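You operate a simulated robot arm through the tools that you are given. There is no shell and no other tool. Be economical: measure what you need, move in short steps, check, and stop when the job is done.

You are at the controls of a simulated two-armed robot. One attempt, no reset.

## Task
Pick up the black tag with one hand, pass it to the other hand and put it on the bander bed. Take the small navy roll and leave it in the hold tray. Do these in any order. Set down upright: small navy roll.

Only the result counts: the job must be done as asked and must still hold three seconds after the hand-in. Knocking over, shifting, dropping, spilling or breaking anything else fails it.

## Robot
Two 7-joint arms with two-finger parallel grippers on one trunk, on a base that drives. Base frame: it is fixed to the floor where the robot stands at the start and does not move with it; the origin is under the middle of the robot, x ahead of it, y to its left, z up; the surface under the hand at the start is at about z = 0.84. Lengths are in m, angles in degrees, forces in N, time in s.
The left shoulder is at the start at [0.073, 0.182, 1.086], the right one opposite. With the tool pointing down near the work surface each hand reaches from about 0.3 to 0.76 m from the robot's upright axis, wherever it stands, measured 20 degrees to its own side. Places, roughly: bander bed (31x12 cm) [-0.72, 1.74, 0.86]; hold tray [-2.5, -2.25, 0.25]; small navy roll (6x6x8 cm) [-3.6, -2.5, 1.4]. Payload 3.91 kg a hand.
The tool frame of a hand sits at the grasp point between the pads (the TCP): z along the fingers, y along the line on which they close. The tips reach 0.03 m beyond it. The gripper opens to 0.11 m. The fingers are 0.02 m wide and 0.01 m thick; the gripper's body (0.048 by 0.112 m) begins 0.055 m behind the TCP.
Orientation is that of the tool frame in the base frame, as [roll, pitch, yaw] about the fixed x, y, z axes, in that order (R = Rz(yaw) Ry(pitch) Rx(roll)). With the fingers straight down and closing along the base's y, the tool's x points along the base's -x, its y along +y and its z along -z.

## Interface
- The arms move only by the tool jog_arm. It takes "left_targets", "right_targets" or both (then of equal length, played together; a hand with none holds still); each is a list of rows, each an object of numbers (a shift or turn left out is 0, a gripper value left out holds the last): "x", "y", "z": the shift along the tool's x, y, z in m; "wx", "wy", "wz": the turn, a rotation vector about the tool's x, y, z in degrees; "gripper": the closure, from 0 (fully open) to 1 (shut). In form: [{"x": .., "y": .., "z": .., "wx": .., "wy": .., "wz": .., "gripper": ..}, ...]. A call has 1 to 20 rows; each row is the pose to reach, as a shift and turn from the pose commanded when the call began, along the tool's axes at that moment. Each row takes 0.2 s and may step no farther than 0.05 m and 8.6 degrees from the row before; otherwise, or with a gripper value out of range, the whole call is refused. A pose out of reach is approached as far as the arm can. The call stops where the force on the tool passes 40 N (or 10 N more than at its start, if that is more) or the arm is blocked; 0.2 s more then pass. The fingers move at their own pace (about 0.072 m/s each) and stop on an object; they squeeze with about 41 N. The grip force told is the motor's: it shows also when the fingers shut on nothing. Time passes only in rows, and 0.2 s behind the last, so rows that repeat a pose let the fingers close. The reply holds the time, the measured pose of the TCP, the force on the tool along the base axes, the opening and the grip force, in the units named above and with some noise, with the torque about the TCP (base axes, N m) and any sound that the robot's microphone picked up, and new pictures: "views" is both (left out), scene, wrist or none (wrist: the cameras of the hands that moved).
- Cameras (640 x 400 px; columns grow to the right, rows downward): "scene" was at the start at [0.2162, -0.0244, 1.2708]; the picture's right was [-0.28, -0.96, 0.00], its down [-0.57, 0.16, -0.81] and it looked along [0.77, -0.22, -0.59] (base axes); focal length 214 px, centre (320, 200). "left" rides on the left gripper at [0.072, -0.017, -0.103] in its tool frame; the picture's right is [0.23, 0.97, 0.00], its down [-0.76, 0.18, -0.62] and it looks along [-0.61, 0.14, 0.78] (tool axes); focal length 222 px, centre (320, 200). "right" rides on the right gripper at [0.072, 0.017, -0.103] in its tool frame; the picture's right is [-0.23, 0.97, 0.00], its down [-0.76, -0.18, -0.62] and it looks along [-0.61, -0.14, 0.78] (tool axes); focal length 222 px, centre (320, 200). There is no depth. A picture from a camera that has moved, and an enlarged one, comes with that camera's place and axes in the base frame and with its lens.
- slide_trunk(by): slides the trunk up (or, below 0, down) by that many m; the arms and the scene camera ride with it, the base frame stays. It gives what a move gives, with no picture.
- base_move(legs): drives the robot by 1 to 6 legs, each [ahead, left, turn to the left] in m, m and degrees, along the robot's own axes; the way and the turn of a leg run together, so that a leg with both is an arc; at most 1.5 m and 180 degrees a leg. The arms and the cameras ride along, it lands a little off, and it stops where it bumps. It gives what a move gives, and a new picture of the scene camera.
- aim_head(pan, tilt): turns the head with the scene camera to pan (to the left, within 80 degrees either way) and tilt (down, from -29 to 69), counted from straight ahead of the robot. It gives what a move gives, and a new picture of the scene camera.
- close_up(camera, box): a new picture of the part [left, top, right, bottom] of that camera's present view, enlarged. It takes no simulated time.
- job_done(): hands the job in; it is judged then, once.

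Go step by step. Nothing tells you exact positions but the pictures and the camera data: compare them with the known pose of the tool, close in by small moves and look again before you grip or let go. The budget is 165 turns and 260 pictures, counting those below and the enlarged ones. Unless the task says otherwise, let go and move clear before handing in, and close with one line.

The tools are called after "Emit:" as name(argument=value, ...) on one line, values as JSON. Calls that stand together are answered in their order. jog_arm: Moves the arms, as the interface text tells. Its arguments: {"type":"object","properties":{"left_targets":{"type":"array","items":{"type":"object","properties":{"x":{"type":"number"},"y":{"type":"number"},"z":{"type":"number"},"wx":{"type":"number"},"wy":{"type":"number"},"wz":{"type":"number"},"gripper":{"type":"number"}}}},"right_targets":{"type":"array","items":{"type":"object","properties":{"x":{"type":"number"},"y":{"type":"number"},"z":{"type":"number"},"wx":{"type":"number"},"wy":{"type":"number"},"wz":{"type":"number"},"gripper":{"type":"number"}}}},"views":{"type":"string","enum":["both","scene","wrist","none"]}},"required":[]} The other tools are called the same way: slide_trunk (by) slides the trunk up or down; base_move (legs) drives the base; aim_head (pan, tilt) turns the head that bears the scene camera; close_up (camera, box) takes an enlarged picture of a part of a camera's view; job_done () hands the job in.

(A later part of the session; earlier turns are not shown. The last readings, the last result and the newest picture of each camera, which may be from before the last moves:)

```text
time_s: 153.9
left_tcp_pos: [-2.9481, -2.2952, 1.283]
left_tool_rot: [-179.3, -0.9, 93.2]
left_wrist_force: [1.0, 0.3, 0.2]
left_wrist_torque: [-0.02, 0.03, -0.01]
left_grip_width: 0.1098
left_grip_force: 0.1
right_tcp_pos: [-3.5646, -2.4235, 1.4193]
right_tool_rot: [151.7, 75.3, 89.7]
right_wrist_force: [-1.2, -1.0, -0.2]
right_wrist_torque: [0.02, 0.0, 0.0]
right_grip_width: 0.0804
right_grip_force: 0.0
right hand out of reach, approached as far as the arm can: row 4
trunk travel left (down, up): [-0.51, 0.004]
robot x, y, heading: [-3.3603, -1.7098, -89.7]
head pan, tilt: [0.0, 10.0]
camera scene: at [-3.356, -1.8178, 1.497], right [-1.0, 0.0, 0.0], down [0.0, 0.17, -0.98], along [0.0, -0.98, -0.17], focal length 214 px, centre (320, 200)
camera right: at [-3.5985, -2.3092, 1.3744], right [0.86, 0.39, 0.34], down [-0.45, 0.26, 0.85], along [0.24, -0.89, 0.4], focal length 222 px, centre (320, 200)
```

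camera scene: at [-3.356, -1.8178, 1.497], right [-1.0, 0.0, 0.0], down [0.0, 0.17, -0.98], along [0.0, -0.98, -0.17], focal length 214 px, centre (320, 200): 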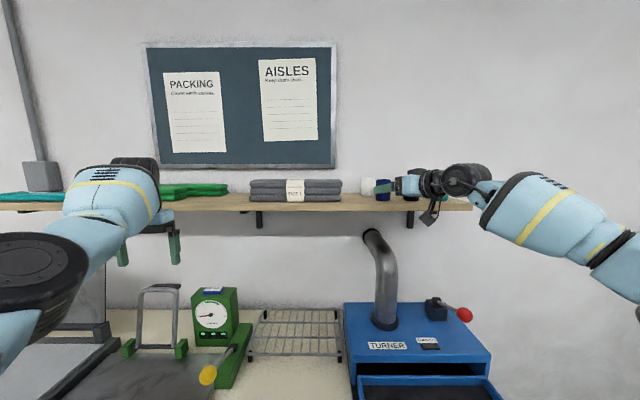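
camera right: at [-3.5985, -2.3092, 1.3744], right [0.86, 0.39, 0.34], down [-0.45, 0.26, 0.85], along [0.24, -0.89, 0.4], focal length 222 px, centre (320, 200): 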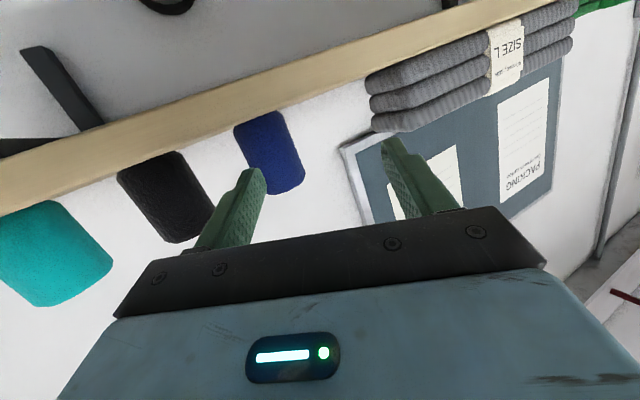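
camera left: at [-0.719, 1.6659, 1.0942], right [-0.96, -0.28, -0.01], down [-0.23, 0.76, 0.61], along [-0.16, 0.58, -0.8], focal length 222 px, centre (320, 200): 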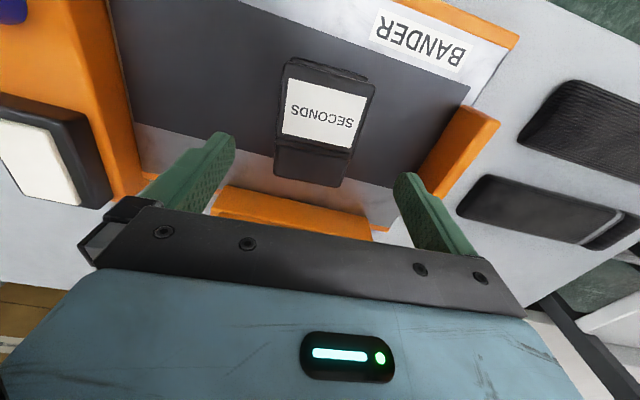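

The wrist limit binds because the elbow is out to the side. I back off and reconfigure the right arm elbow-down, the way the left arm took on its forward pose.

Emit:
base_move(legs=[[-0.32, 0, 0]])

Emit:
jog_arm(right_targets=[{"wx": 8, "y": -0.01, "z": -0.03}, {"wx": 16, "y": -0.02, "z": -0.06}, {"wx": 24, "y": -0.03, "z": -0.09}, {"wx": 28, "y": -0.04, "z": -0.12}], views="none")

```text
time_s: 156.1
left_tcp_pos: [-2.9482, -1.9729, 1.2824]
left_tool_rot: [-179.2, -1.1, 93.3]
left_wrist_force: [-0.8, -0.7, 0.7]
left_wrist_torque: [-0.01, -0.02, 0.0]
left_grip_width: 0.1101
left_grip_force: 0.1
right_tcp_pos: [-3.5645, -2.1022, 1.4172]
right_tool_rot: [151.8, 75.2, 90.0]
right_wrist_force: [0.3, -1.3, 0.1]
right_wrist_torque: [0.04, -0.02, 0.01]
right_grip_width: 0.0803
right_grip_force: 0.1
trunk travel left (down, up): [-0.51, 0.004]
robot x, y, heading: [-3.3578, -1.3861, -89.8]
head pan, tilt: [0.0, 10.0]
camera scene: at [-3.3572, -1.497, 1.4968], right [-1.0, -0.01, 0.0], down [0.0, 0.17, -0.98], along [0.0, -0.98, -0.17], focal length 214 px, centre (320, 200)
```

scene: 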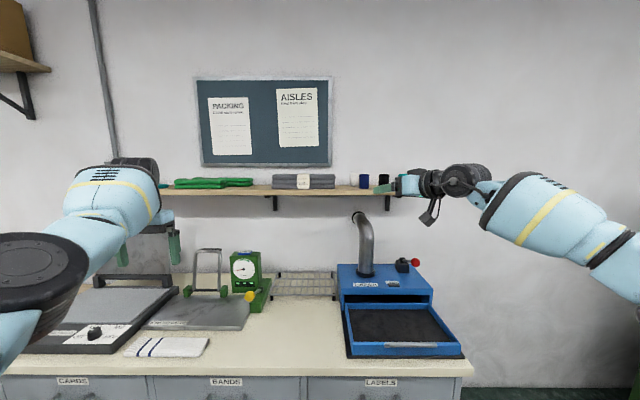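

```text
time_s: 157.1
left_tcp_pos: [-2.9485, -1.9706, 1.2849]
left_tool_rot: [-179.2, -1.0, 93.3]
left_wrist_force: [0.0, 0.7, 0.5]
left_wrist_torque: [-0.05, 0.01, 0.01]
left_grip_width: 0.1101
left_grip_force: 0.1
right_tcp_pos: [-3.6578, -2.0144, 1.4421]
right_tool_rot: [179.8, 75.3, 90.0]
right_wrist_force: [-0.5, 0.5, 0.0]
right_wrist_torque: [0.0, -0.02, 0.01]
right_grip_width: 0.0806
right_grip_force: 0.1
trunk travel left (down, up): [-0.51, 0.004]
robot x, y, heading: [-3.356, -1.3889, -89.3]
head pan, tilt: [0.0, 10.0]
```

Emit:
jog_arm(right_targets=[{"x": 0.04, "y": 0.014, "z": -0.01}, {"x": 0.08, "y": 0.028, "z": -0.02}, {"x": 0.12, "y": 0.042, "z": -0.03}, {"x": 0.16, "y": 0.056, "z": -0.04}, {"x": 0.2, "y": 0.07, "z": -0.05}, {"x": 0.24, "y": 0.084, "z": -0.06}, {"x": 0.28, "y": 0.098, "z": -0.07}, {"x": 0.32, "y": 0.112, "z": -0.08}, {"x": 0.36, "y": 0.126, "z": -0.09}, {"x": 0.405, "y": 0.14, "z": -0.1}], views="none")

Emit:
aim_head(pan=-30, tilt=40)

```text
time_s: 159.3
left_tcp_pos: [-2.9474, -1.9723, 1.2831]
left_tool_rot: [-179.1, -1.0, 93.3]
left_wrist_force: [-0.2, 0.3, 0.6]
left_wrist_torque: [-0.07, 0.06, 0.03]
left_grip_width: 0.1102
left_grip_force: 0.0
right_tcp_pos: [-3.5053, -1.8263, 1.1527]
right_tool_rot: [-178.4, 73.6, 91.2]
right_wrist_force: [0.6, 2.5, -6.2]
right_wrist_torque: [-0.52, 0.04, -0.02]
right_grip_width: 0.0804
right_grip_force: 0.1
right hand out of reach, approached as far as the arm can: row 7, 8, 9, 10
trunk travel left (down, up): [-0.51, 0.004]
robot x, y, heading: [-3.3577, -1.389, -89.8]
head pan, tilt: [0.0, 10.0]
```

```text
time_s: 160.2
left_tcp_pos: [-2.9495, -1.9721, 1.2828]
left_tool_rot: [-179.3, -1.0, 93.3]
left_wrist_force: [-0.8, -0.1, -0.1]
left_wrist_torque: [-0.02, 0.03, -0.01]
left_grip_width: 0.1102
left_grip_force: 0.1
right_tcp_pos: [-3.5075, -1.8283, 1.1571]
right_tool_rot: [-178.5, 74.3, 91.2]
right_wrist_force: [0.2, 0.0, -0.4]
right_wrist_torque: [0.01, 0.02, 0.0]
right_grip_width: 0.0804
right_grip_force: 0.1
trunk travel left (down, up): [-0.51, 0.004]
robot x, y, heading: [-3.355, -1.3882, -89.6]
head pan, tilt: [-30.0, 40.0]
camera scene: at [-3.3997, -1.4767, 1.4494], right [-0.87, 0.5, 0.0], down [0.32, 0.56, -0.77], along [-0.38, -0.67, -0.64], focal length 214 px, centre (320, 200)
```

scene: 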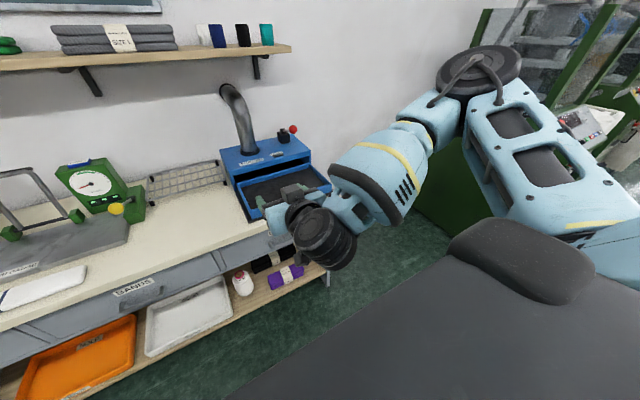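

Emit:
jog_arm(right_targets=[{"wy": 8, "x": -0.01, "y": -0.003}, {"wy": 16, "x": -0.02, "y": -0.006}, {"wy": 24, "x": -0.03, "y": -0.01}, {"wy": 32, "x": -0.04, "y": -0.013}, {"wy": 40, "x": -0.05, "y": -0.016}, {"wy": 48, "x": -0.06, "y": -0.02}, {"wy": 56, "x": -0.065, "y": -0.023}, {"wy": 64, "x": -0.07, "y": -0.025}, {"wy": 72, "x": -0.07, "y": -0.025}, {"wy": 74.5, "x": -0.07, "y": -0.025}], views="none")

```text
time_s: 162.4
left_tcp_pos: [-2.9482, -1.9718, 1.2839]
left_tool_rot: [-179.2, -1.0, 93.3]
left_wrist_force: [-0.6, 0.1, 0.4]
left_wrist_torque: [0.0, -0.01, 0.03]
left_grip_width: 0.1101
left_grip_force: 0.1
right_tcp_pos: [-3.5332, -1.8411, 1.2168]
right_tool_rot: [179.9, 0.7, 90.3]
right_wrist_force: [-0.3, 0.2, -0.2]
right_wrist_torque: [-0.04, -0.04, 0.01]
right_grip_width: 0.0805
right_grip_force: 0.1
trunk travel left (down, up): [-0.51, 0.004]
robot x, y, heading: [-3.3584, -1.3876, -89.9]
head pan, tilt: [-30.0, 40.0]
```

Emit:
jog_arm(right_targets=[{"wy": -8.5, "x": 0.01, "z": 0.01}, {"wy": -17, "x": 0.02, "z": 0.02}, {"wy": -25.5, "x": 0.03, "z": 0.03}, {"wy": -34, "x": 0.04, "z": 0.04}, {"wy": -42.5, "x": 0.05, "z": 0.05}, {"wy": -51, "x": 0.06, "z": 0.06}, {"wy": -59.5, "x": 0.07, "z": 0.07}, {"wy": -68, "x": 0.08, "z": 0.08}, {"wy": -76.5, "x": 0.09, "z": 0.09}, {"wy": -85, "x": 0.1, "z": 0.1}, {"wy": -90, "x": 0.1, "z": 0.1}], views="scene")

```text
time_s: 164.8
left_tcp_pos: [-2.9484, -1.9718, 1.2845]
left_tool_rot: [-179.2, -0.8, 93.3]
left_wrist_force: [-0.1, 0.9, 0.0]
left_wrist_torque: [-0.01, 0.02, 0.0]
left_grip_width: 0.1098
left_grip_force: 0.1
right_tcp_pos: [-3.5161, -1.8219, 1.2474]
right_tool_rot: [179.8, 86.9, 88.5]
right_wrist_force: [0.1, 0.0, 0.1]
right_wrist_torque: [0.0, 0.04, 0.01]
right_grip_width: 0.0804
right_grip_force: 0.0
right hand out of reach, approached as far as the arm can: row 6, 7, 8, 9, 10, 11
trunk travel left (down, up): [-0.51, 0.004]
robot x, y, heading: [-3.3593, -1.3918, -89.4]
head pan, tilt: [-30.0, 40.0]
camera scene: at [-3.3996, -1.476, 1.4495], right [-0.87, 0.5, 0.0], down [0.32, 0.56, -0.77], along [-0.38, -0.67, -0.64], focal length 214 px, centre (320, 200)
```

scene: 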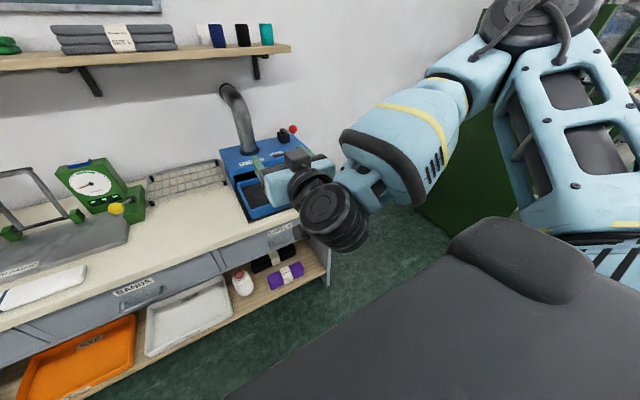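

The right arm won't drop its elbow, but the left arm is already elbow-low and pointed forward well before. I'll use the left arm for the roll: fold the right hand down, and reverse the left hand's earlier pitching.

Emit:
jog_arm(right_targets=[{"wy": 8.5}, {"wy": 17}, {"wy": 25.5}, {"wy": 34}, {"wy": 42.5}, {"wy": 51}, {"wy": 59.5}, {"wy": 68}, {"wy": 76.5}, {"wy": 85}], left_targets=[{"wx": -3.5, "wy": -6.2, "x": 0.01, "y": -0.02, "z": 0.02}, {"wx": -7, "wy": -12.4, "x": 0.02, "y": -0.04, "z": 0.04}, {"wx": -10.5, "wy": -18.6, "x": 0.03, "y": -0.06, "z": 0.06}, {"wx": -14, "wy": -24.8, "x": 0.04, "y": -0.08, "z": 0.08}, {"wx": -17.5, "wy": -31, "x": 0.05, "y": -0.1, "z": 0.1}, {"wx": -21.2, "wy": -37, "x": 0.06, "y": -0.12, "z": 0.12}, {"wx": -21.2, "wy": -37, "x": 0.06, "y": -0.12, "z": 0.12}, {"wx": -21.2, "wy": -37, "x": 0.06, "y": -0.12, "z": 0.12}, {"wx": -21.2, "wy": -37, "x": 0.06, "y": -0.12, "z": 0.12}, {"wx": -21.2, "wy": -37, "x": 0.06, "y": -0.12, "z": 0.12}], views="none")

Emit:
aim_head(pan=30, tilt=40)

```text
time_s: 167.2
left_tcp_pos: [-3.0379, -1.9153, 1.1809]
left_tool_rot: [153.2, 36.2, 87.4]
left_wrist_force: [-0.4, -0.2, -0.1]
left_wrist_torque: [-0.04, -0.01, 0.04]
left_grip_width: 0.11
left_grip_force: 0.1
right_tcp_pos: [-3.516, -1.8255, 1.2467]
right_tool_rot: [179.8, 1.5, 88.9]
right_wrist_force: [0.4, 0.8, -0.1]
right_wrist_torque: [-0.01, 0.03, 0.0]
right_grip_width: 0.0802
right_grip_force: 0.0
trunk travel left (down, up): [-0.51, 0.004]
robot x, y, heading: [-3.3578, -1.3834, -89.5]
head pan, tilt: [-30.0, 40.0]
stopped in row 10 (left hand): the arm was blocked; the commanded pose is now the measured one
```

```text
time_s: 168.5
left_tcp_pos: [-3.0384, -1.9158, 1.1782]
left_tool_rot: [153.2, 36.1, 87.4]
left_wrist_force: [0.1, -0.3, 0.4]
left_wrist_torque: [-0.02, -0.02, -0.01]
left_grip_width: 0.1102
left_grip_force: 0.0
right_tcp_pos: [-3.5157, -1.8262, 1.2451]
right_tool_rot: [180.0, 1.5, 88.7]
right_wrist_force: [0.1, 0.4, 0.8]
right_wrist_torque: [-0.01, 0.0, -0.01]
right_grip_width: 0.0803
right_grip_force: 0.0
trunk travel left (down, up): [-0.51, 0.004]
robot x, y, heading: [-3.3611, -1.3891, -89.8]
head pan, tilt: [30.0, 40.0]
camera scene: at [-3.3149, -1.4768, 1.4493], right [-0.86, -0.5, 0.0], down [-0.32, 0.56, -0.77], along [0.39, -0.66, -0.64], focal length 214 px, centre (320, 200)
```

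scene: 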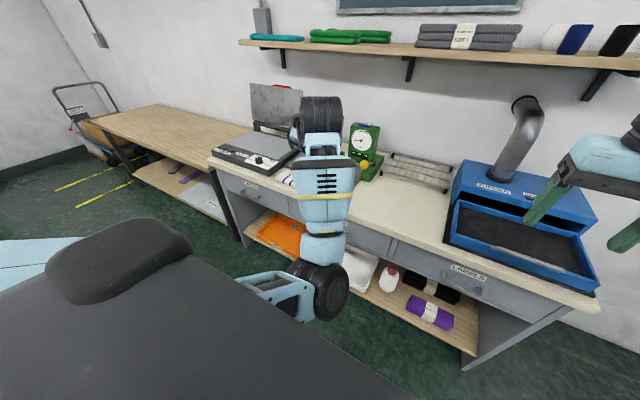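

Emit:
jog_arm(left_targets=[{"wy": -8, "x": 0.002}, {"wy": -16, "x": 0.004}, {"wy": -24, "x": 0.006}, {"wy": -32, "x": 0.008}, {"wy": -40, "x": 0.01}])

```text
time_s: 169.7
left_tcp_pos: [-3.0417, -1.907, 1.1745]
left_tool_rot: [115.2, 66.5, 40.8]
left_wrist_force: [0.4, -0.3, 0.1]
left_wrist_torque: [-0.02, 0.01, -0.01]
left_grip_width: 0.1102
left_grip_force: 0.1
right_tcp_pos: [-3.5173, -1.8255, 1.2453]
right_tool_rot: [179.9, 1.5, 88.8]
right_wrist_force: [-0.2, 0.2, 0.1]
right_wrist_torque: [0.01, -0.02, 0.0]
right_grip_width: 0.0802
right_grip_force: 0.1
trunk travel left (down, up): [-0.51, 0.004]
robot x, y, heading: [-3.3603, -1.3873, -89.6]
head pan, tilt: [30.0, 40.0]
camera scene: at [-3.3145, -1.4764, 1.4493], right [-0.86, -0.5, 0.0], down [-0.32, 0.55, -0.77], along [0.39, -0.66, -0.64], focal length 214 px, centre (320, 200)
camera left: at [-3.0657, -1.7959, 1.1195], right [0.95, 0.27, 0.14], down [-0.26, 0.43, 0.87], along [0.18, -0.86, 0.47], focal length 222 px, centre (320, 200)
```

scene: 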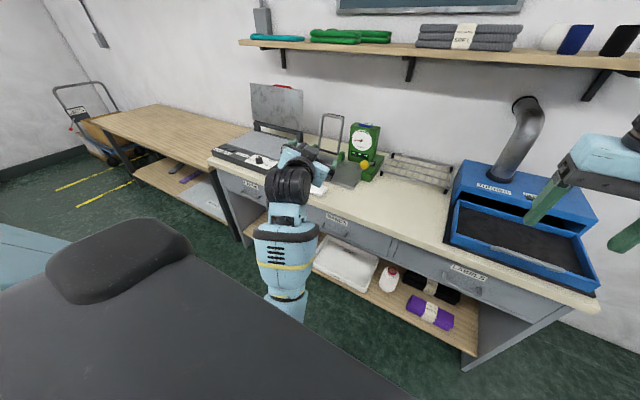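
left: 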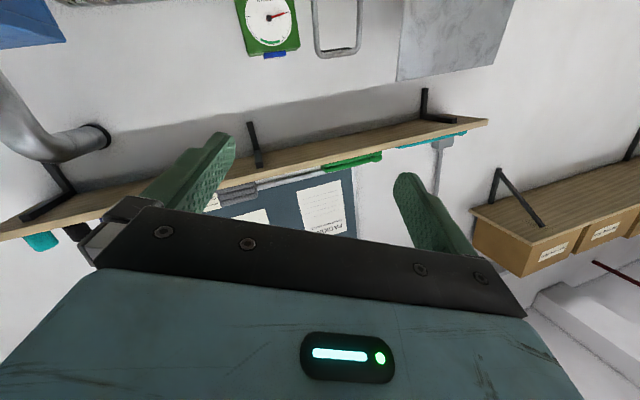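

The left hand now points forward in a good posture. I level its closing axis and set about 15° downward tilt.

Emit:
jog_arm(left_targets=[{"wx": 4.5, "wy": 0.5, "wz": -4.4}, {"wx": 9, "wy": 1, "wz": -8.8}, {"wx": 13.5, "wy": 1.4, "wz": -13.2}, {"wx": 17.9, "wy": 1.9, "wz": -17.7}], views="wrist")

```text
time_s: 170.7
left_tcp_pos: [-3.0405, -1.9077, 1.1715]
left_tool_rot: [-178.8, 74.7, 91.1]
left_wrist_force: [0.5, -0.8, 0.2]
left_wrist_torque: [0.02, 0.02, 0.02]
left_grip_width: 0.11
left_grip_force: 0.1
right_tcp_pos: [-3.5167, -1.8251, 1.247]
right_tool_rot: [180.0, 1.5, 88.8]
right_wrist_force: [-0.9, -0.1, -0.1]
right_wrist_torque: [-0.01, 0.01, -0.03]
right_grip_width: 0.0804
right_grip_force: 0.1
trunk travel left (down, up): [-0.51, 0.004]
robot x, y, heading: [-3.3606, -1.385, -89.9]
head pan, tilt: [30.0, 40.0]
camera left: at [-3.0581, -1.7889, 1.1294], right [0.97, 0.06, -0.22], down [0.18, 0.4, 0.9], along [0.14, -0.92, 0.38], focal length 222 px, centre (320, 200)
```

left: 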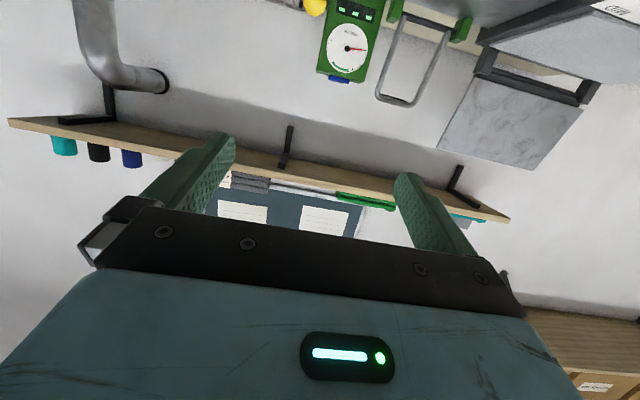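

Emit:
jog_arm(left_targets=[{"x": -0.04, "z": -0.011}, {"x": -0.08, "z": -0.022}, {"x": -0.12, "z": -0.033}, {"x": -0.16, "z": -0.044}, {"x": -0.2, "z": -0.055}, {"x": -0.241, "z": -0.066}], views="scene")

```text
time_s: 172.1
left_tcp_pos: [-3.0411, -1.9086, 1.4234]
left_tool_rot: [-179.4, 74.7, 90.7]
left_wrist_force: [0.2, 0.4, 0.2]
left_wrist_torque: [-0.01, 0.01, 0.0]
left_grip_width: 0.1101
left_grip_force: 0.2
right_tcp_pos: [-3.5171, -1.8254, 1.2466]
right_tool_rot: [180.0, 1.4, 88.8]
right_wrist_force: [-0.1, 0.5, -0.6]
right_wrist_torque: [0.01, 0.01, 0.04]
right_grip_width: 0.0804
right_grip_force: 0.0
trunk travel left (down, up): [-0.51, 0.004]
robot x, y, heading: [-3.3582, -1.3843, -89.7]
head pan, tilt: [30.0, 40.0]
camera scene: at [-3.315, -1.4762, 1.4494], right [-0.86, -0.5, 0.0], down [-0.32, 0.55, -0.77], along [0.39, -0.66, -0.64], focal length 214 px, centre (320, 200)
```

scene: 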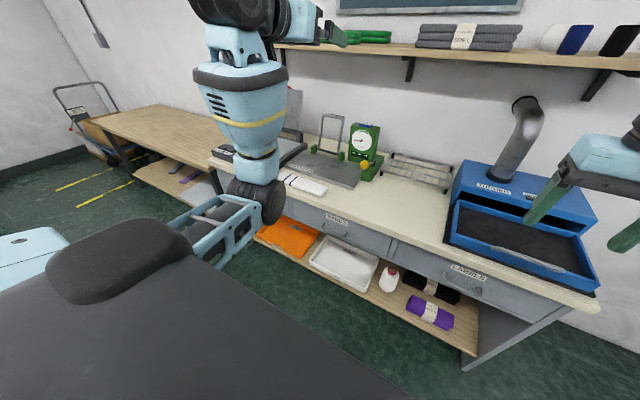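

Emit:
jog_arm(left_targets=[{"z": 0.042, "x": -0.012}, {"z": 0.085, "x": -0.023}, {"z": 0.127, "x": -0.035}, {"z": 0.17, "x": -0.046}, {"z": 0.212, "x": -0.058}], views="none")

```text
time_s: 173.3
left_tcp_pos: [-3.0407, -2.1294, 1.4216]
left_tool_rot: [-179.6, 74.5, 90.5]
left_wrist_force: [0.6, -0.2, -1.1]
left_wrist_torque: [-0.02, -0.05, -0.01]
left_grip_width: 0.1099
left_grip_force: 0.2
right_tcp_pos: [-3.5174, -1.8256, 1.2454]
right_tool_rot: [179.9, 1.6, 88.8]
right_wrist_force: [-0.4, 0.0, -0.3]
right_wrist_torque: [0.0, 0.0, -0.02]
right_grip_width: 0.0802
right_grip_force: 0.0
trunk travel left (down, up): [-0.51, 0.004]
robot x, y, heading: [-3.3551, -1.3853, -89.5]
head pan, tilt: [30.0, 40.0]
```

Left arm reaches 0.745 m ahead at shelf height without trouble. I strafe right so the left hand faces the navy roll.

Emit:
base_move(legs=[[0, -0.526, 0]])

Emit:
aim_head(pan=10, tilt=15)

Emit:
close_up(camera="left", box=[160, 60, 480, 260])

```text
time_s: 178.5
left_tcp_pos: [-3.5677, -2.1307, 1.421]
left_tool_rot: [-179.3, 74.6, 90.7]
left_wrist_force: [0.3, 0.4, 0.7]
left_wrist_torque: [0.02, 0.01, 0.04]
left_grip_width: 0.1097
left_grip_force: 0.0
right_tcp_pos: [-4.0443, -1.8281, 1.2455]
right_tool_rot: [180.0, 1.5, 88.7]
right_wrist_force: [0.8, 0.6, 0.6]
right_wrist_torque: [-0.01, 0.0, -0.02]
right_grip_width: 0.0802
right_grip_force: 0.0
trunk travel left (down, up): [-0.51, 0.004]
robot x, y, heading: [-3.8848, -1.392, -89.6]
head pan, tilt: [30.0, 40.0]
camera scene: at [-3.8421, -1.4788, 1.4493], right [-0.86, -0.5, 0.0], down [-0.32, 0.56, -0.77], along [0.38, -0.66, -0.64], focal length 214 px, centre (320, 200)
```

scene: 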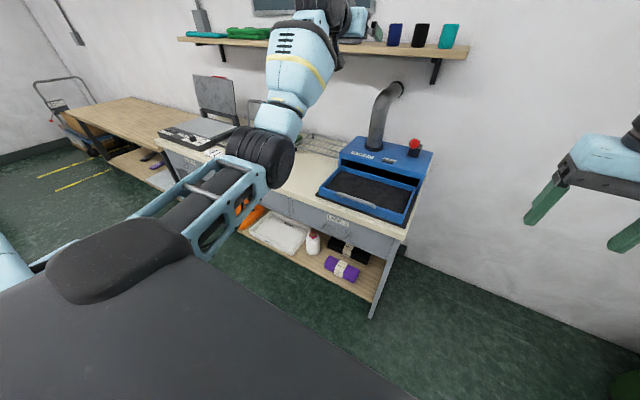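

```text
time_s: 179.4
left_tcp_pos: [-3.5675, -2.1317, 1.4213]
left_tool_rot: [-179.5, 74.6, 90.5]
left_wrist_force: [0.7, -0.7, 0.3]
left_wrist_torque: [0.03, -0.03, 0.0]
left_grip_width: 0.1102
left_grip_force: 0.3
right_tcp_pos: [-4.044, -1.8271, 1.2453]
right_tool_rot: [179.9, 1.5, 88.7]
right_wrist_force: [0.8, 0.9, 0.2]
right_wrist_torque: [-0.01, -0.01, -0.01]
right_grip_width: 0.0804
right_grip_force: 0.0
trunk travel left (down, up): [-0.51, 0.004]
robot x, y, heading: [-3.8826, -1.3881, -89.9]
head pan, tilt: [10.0, 15.0]
camera scene: at [-3.8683, -1.4973, 1.4888], right [-0.98, -0.18, 0.0], down [-0.05, 0.26, -0.97], along [0.17, -0.95, -0.26], focal length 214 px, centre (320, 200)
```

scene: 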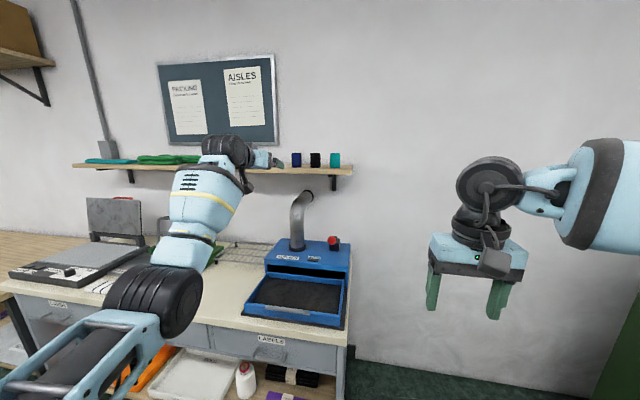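

```text
2.00 times, centred on (320, 160) of left
camera zoom: at [-3.5858, -2.0126, 1.3788], right [0.97, 0.06, -0.22], down [0.18, 0.4, 0.9], along [0.14, -0.92, 0.38], focal length 444 px, centre (320, 280)
```

zoom: 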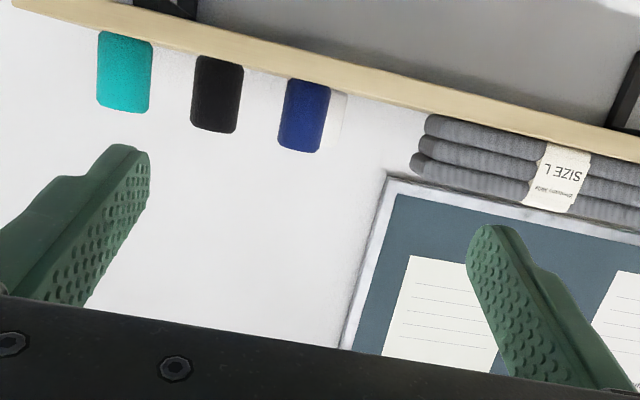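

The roll's position is confirmed at (-3.567, -2.525, 1.406). I narrow the gripper a little and advance the base 0.30 m.

Emit:
jog_arm(left_targets=[{"gripper": 0.2}, {"gripper": 0.27}], views="none")

Emit:
base_move(legs=[[0.29, 0, 0]])

Emit:
close_up(camera="left", box=[0, 0, 640, 400])

```text
time_s: 180.0
left_tcp_pos: [-3.5687, -2.131, 1.422]
left_tool_rot: [-179.5, 74.7, 90.6]
left_wrist_force: [0.1, -0.5, -0.6]
left_wrist_torque: [0.01, -0.02, -0.03]
left_grip_width: 0.0803
left_grip_force: 0.0
right_tcp_pos: [-4.0436, -1.8276, 1.2452]
right_tool_rot: [179.9, 1.6, 88.7]
right_wrist_force: [0.0, 0.3, 0.6]
right_wrist_torque: [0.03, -0.04, 0.0]
right_grip_width: 0.0804
right_grip_force: 0.0
trunk travel left (down, up): [-0.51, 0.004]
robot x, y, heading: [-3.8848, -1.391, -89.8]
head pan, tilt: [10.0, 15.0]
```

```text
time_s: 181.9
left_tcp_pos: [-3.5728, -2.4125, 1.424]
left_tool_rot: [-179.4, 74.6, 90.4]
left_wrist_force: [0.6, -0.5, -0.5]
left_wrist_torque: [0.01, -0.01, -0.02]
left_grip_width: 0.0803
left_grip_force: 0.0
right_tcp_pos: [-4.0466, -2.1056, 1.2475]
right_tool_rot: [179.9, 1.7, 88.4]
right_wrist_force: [-1.0, -0.3, 0.7]
right_wrist_torque: [0.03, 0.01, -0.02]
right_grip_width: 0.0802
right_grip_force: 0.0
trunk travel left (down, up): [-0.51, 0.004]
robot x, y, heading: [-3.8835, -1.6688, -90.2]
head pan, tilt: [10.0, 15.0]
camera scene: at [-3.8689, -1.7774, 1.4891], right [-0.99, -0.17, 0.0], down [-0.04, 0.25, -0.97], along [0.17, -0.95, -0.26], focal length 214 px, centre (320, 200)
```

scene: 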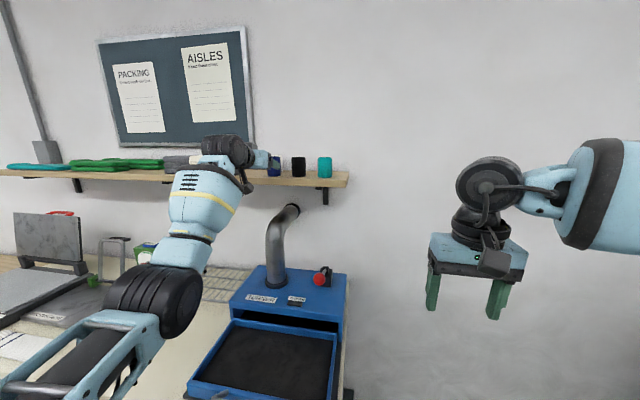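

```text
1.00 times, centred on (320, 200) of left (not enlarged: the box is as wide or as high as the picture)
camera zoom: at [-3.589, -2.2941, 1.3799], right [0.97, 0.06, -0.22], down [0.18, 0.4, 0.9], along [0.14, -0.92, 0.38], focal length 222 px, centre (320, 200)
```

zoom: 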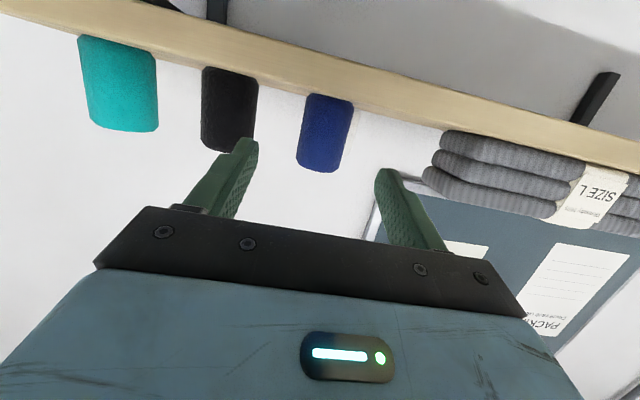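

Emit:
jog_arm(left_targets=[{"z": 0.03, "x": -0.006, "y": 0.006}, {"z": 0.06, "x": -0.012, "y": 0.006}, {"z": 0.085, "x": -0.017, "y": 0.006}, {"z": 0.11, "x": -0.022, "y": 0.006}])

Emit:
close_up(camera="scene", box=[200, 120, 360, 220])

```text
time_s: 182.9
left_tcp_pos: [-3.5721, -2.468, 1.41]
left_tool_rot: [-179.6, 74.8, 90.3]
left_wrist_force: [0.0, 0.6, -0.3]
left_wrist_torque: [0.03, 0.04, -0.04]
left_grip_width: 0.0803
left_grip_force: 0.0
left hand out of reach, approached as far as the arm can: row 2, 3, 4
right_tcp_pos: [-4.0465, -2.1078, 1.2471]
right_tool_rot: [179.9, 1.6, 88.4]
right_wrist_force: [-0.3, -0.4, 0.6]
right_wrist_torque: [-0.02, -0.02, -0.02]
right_grip_width: 0.0805
right_grip_force: 0.0
trunk travel left (down, up): [-0.51, 0.004]
robot x, y, heading: [-3.8842, -1.6724, -90.2]
head pan, tilt: [10.0, 15.0]
camera scene: at [-3.8694, -1.7769, 1.489], right [-0.99, -0.17, 0.0], down [-0.04, 0.25, -0.97], along [0.17, -0.95, -0.26], focal length 214 px, centre (320, 200)
camera left: at [-3.5894, -2.3482, 1.3667], right [0.97, 0.06, -0.22], down [0.18, 0.4, 0.9], along [0.14, -0.92, 0.38], focal length 222 px, centre (320, 200)
```

scene: 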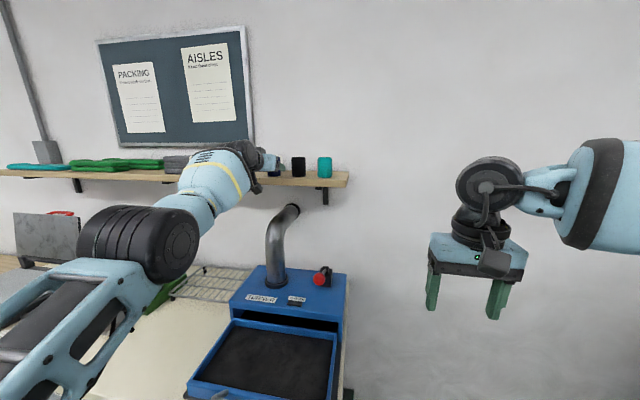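
left: 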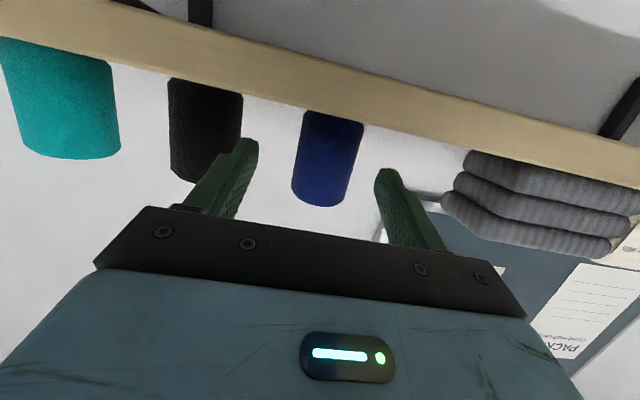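

```text
4.00 times, centred on (280, 170) of scene
camera zoom: at [-3.8694, -1.7769, 1.489], right [-0.99, -0.17, 0.0], down [-0.04, 0.25, -0.97], along [0.17, -0.95, -0.26], focal length 858 px, centre (480, 320)
```

zoom: 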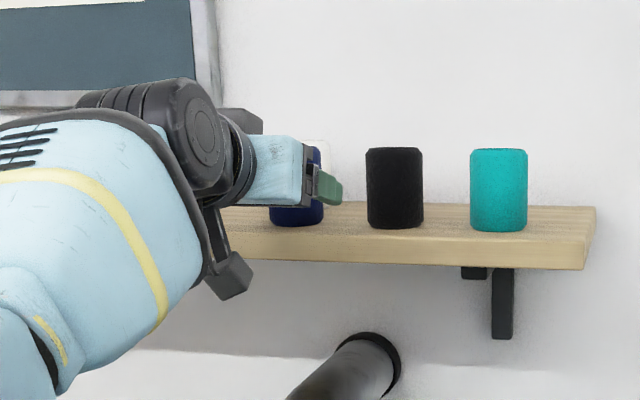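

The hand is 5.7 cm short; the base still has room here beside the desk end, so I creep forward.

Emit:
base_move(legs=[[0.057, 0.006, 0]])

Emit:
close_up(camera="left", box=[120, 40, 520, 290])

Emit:
close_up(camera="scene", box=[200, 120, 360, 220])

```text
time_s: 183.9
left_tcp_pos: [-3.5664, -2.5198, 1.4119]
left_tool_rot: [-179.4, 75.0, 90.3]
left_wrist_force: [0.3, -0.2, 0.1]
left_wrist_torque: [-0.03, -0.04, 0.0]
left_grip_width: 0.0802
left_grip_force: 0.1
right_tcp_pos: [-4.0405, -2.1585, 1.2482]
right_tool_rot: [179.9, 1.6, 88.5]
right_wrist_force: [0.5, 0.5, 0.0]
right_wrist_torque: [-0.02, 0.0, -0.01]
right_grip_width: 0.0801
right_grip_force: 0.1
trunk travel left (down, up): [-0.51, 0.004]
robot x, y, heading: [-3.881, -1.7226, -90.0]
head pan, tilt: [10.0, 15.0]
camera scene: at [-3.8634, -1.8296, 1.4895], right [-0.99, -0.17, 0.0], down [-0.04, 0.25, -0.97], along [0.17, -0.95, -0.26], focal length 214 px, centre (320, 200)
```

scene: 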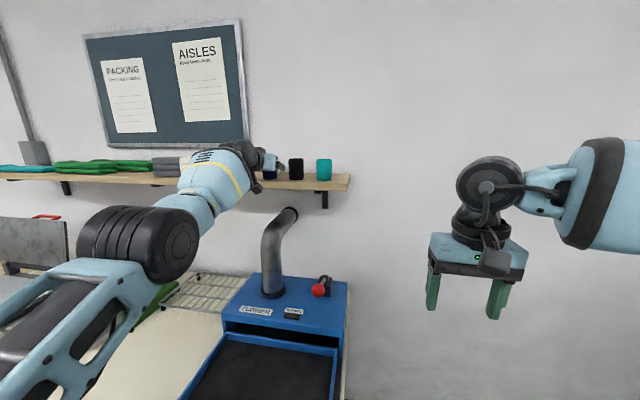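

```text
1.60 times, centred on (320, 165) of left
camera zoom: at [-3.5832, -2.4009, 1.3688], right [0.97, 0.06, -0.22], down [0.18, 0.4, 0.9], along [0.14, -0.91, 0.38], focal length 355 px, centre (320, 256)
```

zoom: 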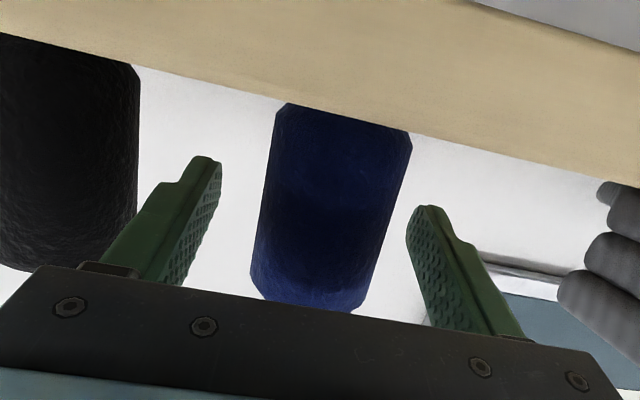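

```text
4.00 times, centred on (280, 170) of scene
camera zoom: at [-3.8634, -1.8296, 1.4895], right [-0.99, -0.17, 0.0], down [-0.04, 0.25, -0.97], along [0.17, -0.95, -0.26], focal length 858 px, centre (480, 320)
```

zoom: 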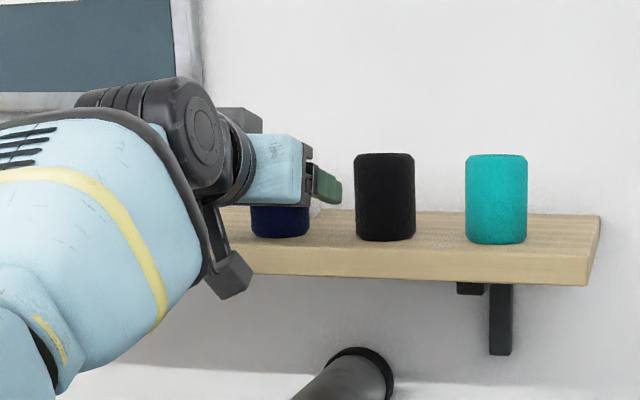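

The roll sits between the fingers. I close the left gripper.

Emit:
jog_arm(left_targets=[{"gripper": 0.45}, {"gripper": 0.7}, {"gripper": 1}, {"gripper": 1}, {"gripper": 1}])

```text
time_s: 185.1
left_tcp_pos: [-3.5661, -2.5235, 1.409]
left_tool_rot: [-179.3, 74.8, 90.3]
left_wrist_force: [-0.4, 0.7, -0.5]
left_wrist_torque: [0.02, 0.0, -0.02]
left_grip_width: 0.0497
left_grip_force: 41.3
right_tcp_pos: [-4.0412, -2.1613, 1.2458]
right_tool_rot: [179.9, 1.5, 88.5]
right_wrist_force: [0.4, 0.3, -0.1]
right_wrist_torque: [-0.01, 0.02, 0.0]
right_grip_width: 0.0801
right_grip_force: 0.1
trunk travel left (down, up): [-0.51, 0.004]
robot x, y, heading: [-3.8806, -1.7232, -90.0]
head pan, tilt: [10.0, 15.0]
camera scene: at [-3.8631, -1.8329, 1.4888], right [-0.99, -0.17, 0.0], down [-0.04, 0.26, -0.97], along [0.17, -0.95, -0.26], focal length 214 px, centre (320, 200)
camera left: at [-3.583, -2.4039, 1.3659], right [0.97, 0.06, -0.22], down [0.18, 0.4, 0.9], along [0.14, -0.92, 0.38], focal length 222 px, centre (320, 200)
```

scene: 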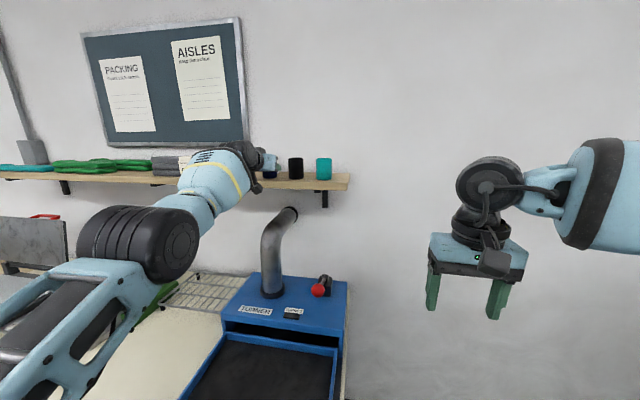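
left: 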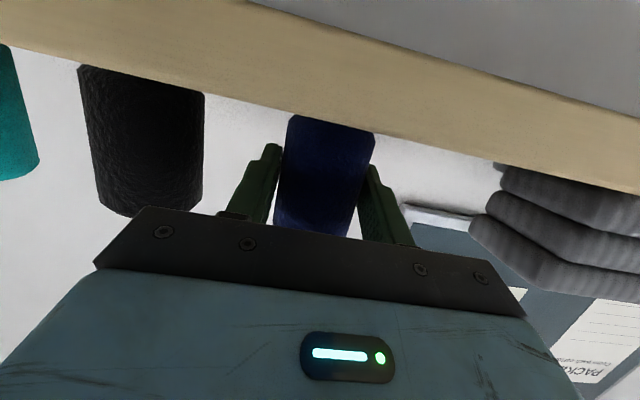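

Gripped (50 mm). I lift it off the shelf slightly and back the base out.

Emit:
jog_arm(left_targets=[{"x": -0.015, "z": -0.004}, {"x": -0.03, "z": -0.008}, {"x": -0.045, "z": -0.012}], views="none")

Emit:
base_move(legs=[[-0.33, 0, 0]])

Emit:
close_up(camera="left", box=[0, 0, 640, 400])

```text
time_s: 185.9
left_tcp_pos: [-3.5684, -2.5058, 1.45]
left_tool_rot: [-179.6, 74.9, 90.3]
left_wrist_force: [0.4, 0.6, 0.7]
left_wrist_torque: [0.01, 0.0, 0.01]
left_grip_width: 0.0497
left_grip_force: 41.2
left hand out of reach, approached as far as the arm can: row 1, 2, 3
right_tcp_pos: [-4.041, -2.161, 1.2472]
right_tool_rot: [179.8, 1.7, 88.5]
right_wrist_force: [0.3, 0.4, 1.1]
right_wrist_torque: [0.0, 0.01, 0.0]
right_grip_width: 0.0802
right_grip_force: 0.0
trunk travel left (down, up): [-0.51, 0.004]
robot x, y, heading: [-3.8783, -1.7246, -90.1]
head pan, tilt: [10.0, 15.0]
```

```text
time_s: 188.1
left_tcp_pos: [-3.5707, -2.1759, 1.4469]
left_tool_rot: [-179.3, 74.6, 90.2]
left_wrist_force: [-0.2, -0.6, -1.3]
left_wrist_torque: [0.02, -0.02, -0.02]
left_grip_width: 0.0496
left_grip_force: 40.3
right_tcp_pos: [-4.0408, -1.8304, 1.2454]
right_tool_rot: [179.9, 1.5, 88.3]
right_wrist_force: [0.2, 0.2, 0.5]
right_wrist_torque: [0.0, 0.02, 0.0]
right_grip_width: 0.0807
right_grip_force: 0.0
trunk travel left (down, up): [-0.51, 0.004]
robot x, y, heading: [-3.8772, -1.395, -90.5]
head pan, tilt: [10.0, 15.0]
camera scene: at [-3.8622, -1.5021, 1.4887], right [-0.99, -0.17, 0.0], down [-0.04, 0.26, -0.97], along [0.16, -0.95, -0.26], focal length 214 px, centre (320, 200)
```

scene: 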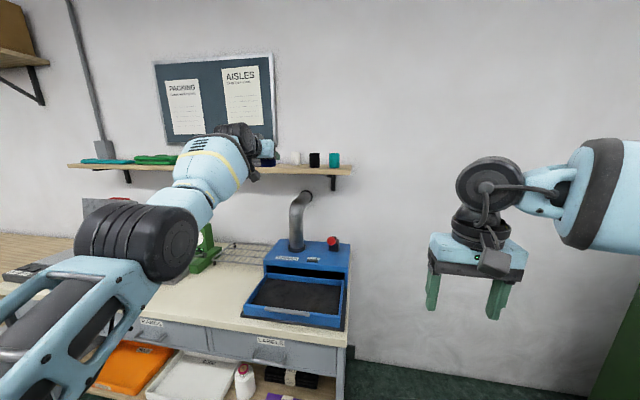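

```text
1.00 times, centred on (320, 200) of left (not enlarged: the box is as wide or as high as the picture)
camera zoom: at [-3.5873, -2.0587, 1.4045], right [0.97, 0.05, -0.22], down [0.18, 0.4, 0.9], along [0.14, -0.92, 0.38], focal length 222 px, centre (320, 200)
```

zoom: 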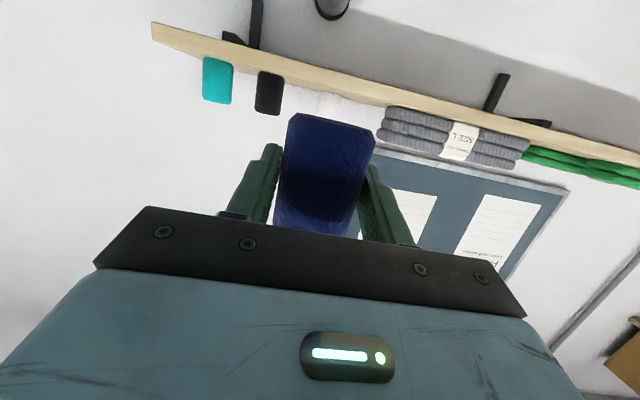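

The navy roll is held and the neighbours are untouched. I strafe left toward the HOLD tray, retracting the hand first.

Emit:
jog_arm(left_targets=[{"z": -0.04}, {"z": -0.08}, {"z": -0.12, "x": 0.01}, {"z": -0.16, "x": 0.02}, {"z": -0.2, "x": 0.03}], views="none")

Emit:
base_move(legs=[[0, 1.0, 0]])

Emit:
aim_head(pan=25, tilt=50)

```text
time_s: 189.3
left_tcp_pos: [-3.5691, -1.9744, 1.4727]
left_tool_rot: [-179.3, 74.7, 90.3]
left_wrist_force: [-0.2, 0.5, -1.1]
left_wrist_torque: [0.0, 0.01, -0.03]
left_grip_width: 0.0497
left_grip_force: 40.6
right_tcp_pos: [-4.0413, -1.8284, 1.2449]
right_tool_rot: [180.0, 1.6, 88.3]
right_wrist_force: [0.1, 0.0, 0.4]
right_wrist_torque: [-0.03, 0.02, 0.02]
right_grip_width: 0.0805
right_grip_force: 0.1
trunk travel left (down, up): [-0.51, 0.004]
robot x, y, heading: [-3.8757, -1.3953, -90.0]
head pan, tilt: [10.0, 15.0]
```

```text
time_s: 198.3
left_tcp_pos: [-2.5734, -1.9752, 1.471]
left_tool_rot: [-179.4, 74.6, 90.5]
left_wrist_force: [-0.7, 0.3, 0.2]
left_wrist_torque: [-0.01, -0.01, 0.0]
left_grip_width: 0.0489
left_grip_force: 40.9
right_tcp_pos: [-3.0467, -1.8323, 1.2453]
right_tool_rot: [179.9, 1.5, 88.8]
right_wrist_force: [-0.1, 0.3, 0.0]
right_wrist_torque: [0.0, 0.02, 0.02]
right_grip_width: 0.0805
right_grip_force: 0.1
trunk travel left (down, up): [-0.51, 0.004]
robot x, y, heading: [-2.8887, -1.3948, -90.0]
head pan, tilt: [10.0, 15.0]
camera scene: at [-2.8707, -1.503, 1.4889], right [-0.98, -0.18, 0.0], down [-0.05, 0.25, -0.97], along [0.17, -0.95, -0.26], focal length 214 px, centre (320, 200)
```

scene: 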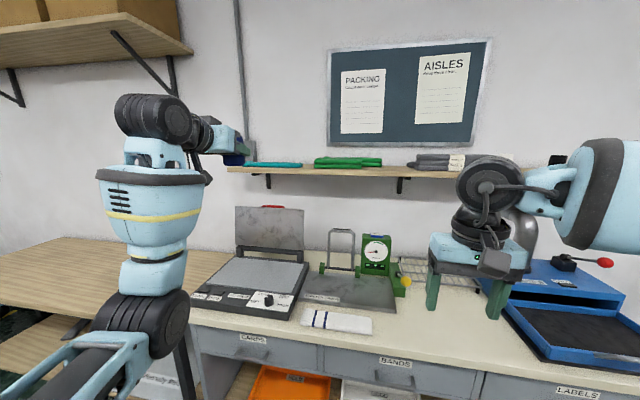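

```text
time_s: 199.3
left_tcp_pos: [-2.5736, -1.9763, 1.4726]
left_tool_rot: [-179.4, 74.7, 90.5]
left_wrist_force: [-0.2, -0.9, -0.1]
left_wrist_torque: [0.02, -0.01, 0.03]
left_grip_width: 0.0491
left_grip_force: 41.0
right_tcp_pos: [-3.0466, -1.8326, 1.2461]
right_tool_rot: [179.8, 1.5, 88.7]
right_wrist_force: [0.4, 0.8, -0.4]
right_wrist_torque: [0.01, 0.0, 0.0]
right_grip_width: 0.0804
right_grip_force: 0.1
trunk travel left (down, up): [-0.51, 0.004]
robot x, y, heading: [-2.8874, -1.3954, -89.7]
head pan, tilt: [25.0, 50.0]
camera scene: at [-2.8544, -1.4808, 1.4352], right [-0.91, -0.42, 0.0], down [-0.32, 0.69, -0.64], along [0.27, -0.58, -0.77], focal length 214 px, centre (320, 200)
```

scene: 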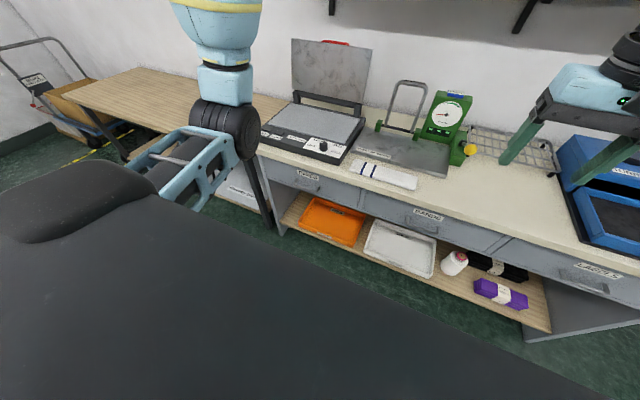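

Emit:
jog_arm(left_targets=[{"x": 0.04, "z": -0.004}, {"x": 0.08, "z": -0.008}, {"x": 0.12, "z": -0.012}, {"x": 0.16, "z": -0.016}, {"x": 0.2, "z": -0.02}, {"x": 0.24, "z": -0.024}, {"x": 0.28, "z": -0.028}, {"x": 0.32, "z": -0.032}, {"x": 0.36, "z": -0.036}, {"x": 0.4, "z": -0.04}], right_targets=[{"x": 0.01, "z": -0.01}, {"x": 0.02, "z": -0.02}, {"x": 0.03, "z": -0.03}, {"x": 0.04, "z": -0.04}, {"x": 0.05, "z": -0.05}, {"x": 0.06, "z": -0.06}, {"x": 0.07, "z": -0.07}, {"x": 0.08, "z": -0.08}, {"x": 0.09, "z": -0.09}, {"x": 0.1, "z": -0.1}], views="scene")

```text
time_s: 201.5
left_tcp_pos: [-2.5742, -1.8296, 1.0994]
left_tool_rot: [-179.5, 74.8, 90.5]
left_wrist_force: [0.4, 0.3, -0.4]
left_wrist_torque: [0.02, 0.0, -0.01]
left_grip_width: 0.049
left_grip_force: 41.0
right_tcp_pos: [-3.045, -1.7273, 1.3437]
right_tool_rot: [179.9, 1.6, 88.7]
right_wrist_force: [0.0, -0.8, -0.7]
right_wrist_torque: [-0.02, 0.0, -0.01]
right_grip_width: 0.0807
right_grip_force: 0.2
trunk travel left (down, up): [-0.51, 0.004]
robot x, y, heading: [-2.8862, -1.3959, -90.0]
head pan, tilt: [25.0, 50.0]
camera scene: at [-2.8542, -1.4792, 1.4353], right [-0.91, -0.42, 0.0], down [-0.32, 0.69, -0.64], along [0.27, -0.58, -0.77], focal length 214 px, centre (320, 200)
```

scene: 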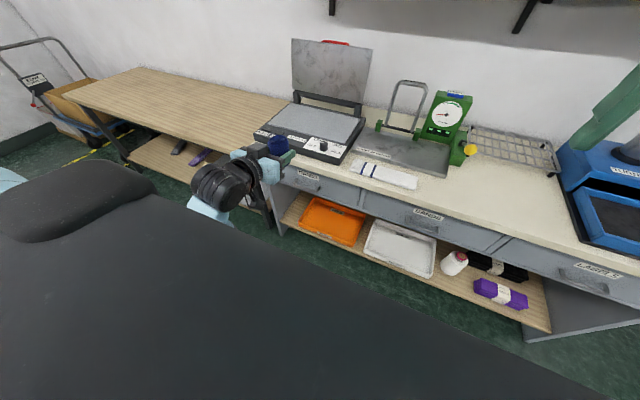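

Emit:
slide_trunk(by=-0.3)

Emit:
slide_trunk(by=-0.2)

Emit:
aim_head(pan=20, tilt=45)

```text
time_s: 203.3
left_tcp_pos: [-2.5743, -1.8125, 0.7845]
left_tool_rot: [-179.7, 57.2, 90.3]
left_wrist_force: [-0.4, 0.0, -0.4]
left_wrist_torque: [0.0, 0.03, 0.03]
left_grip_width: 0.0492
left_grip_force: 40.9
right_tcp_pos: [-3.0471, -1.7358, 1.153]
right_tool_rot: [179.9, 0.7, 88.3]
right_wrist_force: [0.3, 0.4, -0.3]
right_wrist_torque: [-0.03, 0.0, 0.0]
right_grip_width: 0.0801
right_grip_force: 0.0
trunk travel left (down, up): [-0.323, 0.191]
robot x, y, heading: [-2.8854, -1.3886, -90.2]
head pan, tilt: [25.0, 50.0]
stopped: the force on the tool passed its limit at 50 N (the readings are from after the stop); the commanded pose is now the measured one
```

```text
time_s: 204.0
left_tcp_pos: [-2.5732, -1.8129, 0.7475]
left_tool_rot: [-179.7, 56.6, 90.2]
left_wrist_force: [-0.6, 0.4, -0.2]
left_wrist_torque: [0.01, -0.01, -0.02]
left_grip_width: 0.049
left_grip_force: 41.1
right_tcp_pos: [-3.0491, -1.7407, 1.1198]
right_tool_rot: [179.7, 0.5, 88.0]
right_wrist_force: [0.0, 0.5, 0.1]
right_wrist_torque: [0.0, -0.01, 0.0]
right_grip_width: 0.08
right_grip_force: 0.0
trunk travel left (down, up): [-0.29, 0.224]
robot x, y, heading: [-2.8832, -1.3988, -90.0]
head pan, tilt: [25.0, 50.0]
stopped: the force on the tool passed its limit at 48 N (the readings are from after the stop); the commanded pose is now the measured one
```

```text
time_s: 204.7
left_tcp_pos: [-2.5746, -1.8127, 0.7484]
left_tool_rot: [-179.6, 56.7, 90.1]
left_wrist_force: [-0.3, 0.1, -0.8]
left_wrist_torque: [0.04, -0.03, 0.03]
left_grip_width: 0.0493
left_grip_force: 41.6
right_tcp_pos: [-3.0497, -1.7408, 1.1205]
right_tool_rot: [179.6, 0.6, 88.0]
right_wrist_force: [-32.3, -3.5, 13.0]
right_wrist_torque: [1.55, -4.27, 2.8]
right_grip_width: 0.0804
right_grip_force: 0.1
trunk travel left (down, up): [-0.29, 0.224]
robot x, y, heading: [-2.8876, -1.3959, -89.7]
head pan, tilt: [20.0, 45.0]
camera scene: at [-2.8552, -1.6183, 1.197], right [-0.92, -0.39, 0.0], down [-0.28, 0.66, -0.7], along [0.27, -0.65, -0.71], focal length 214 px, centre (320, 200)
```

scene: 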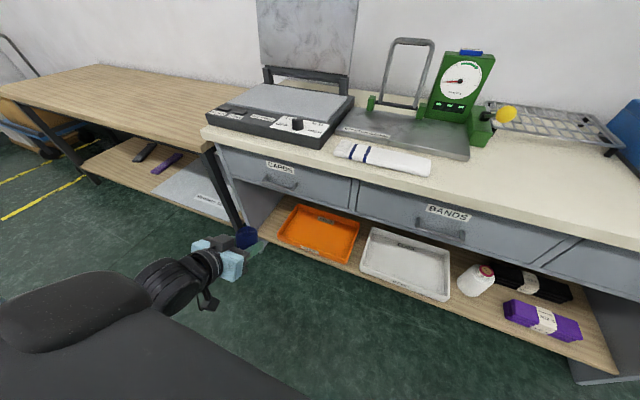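

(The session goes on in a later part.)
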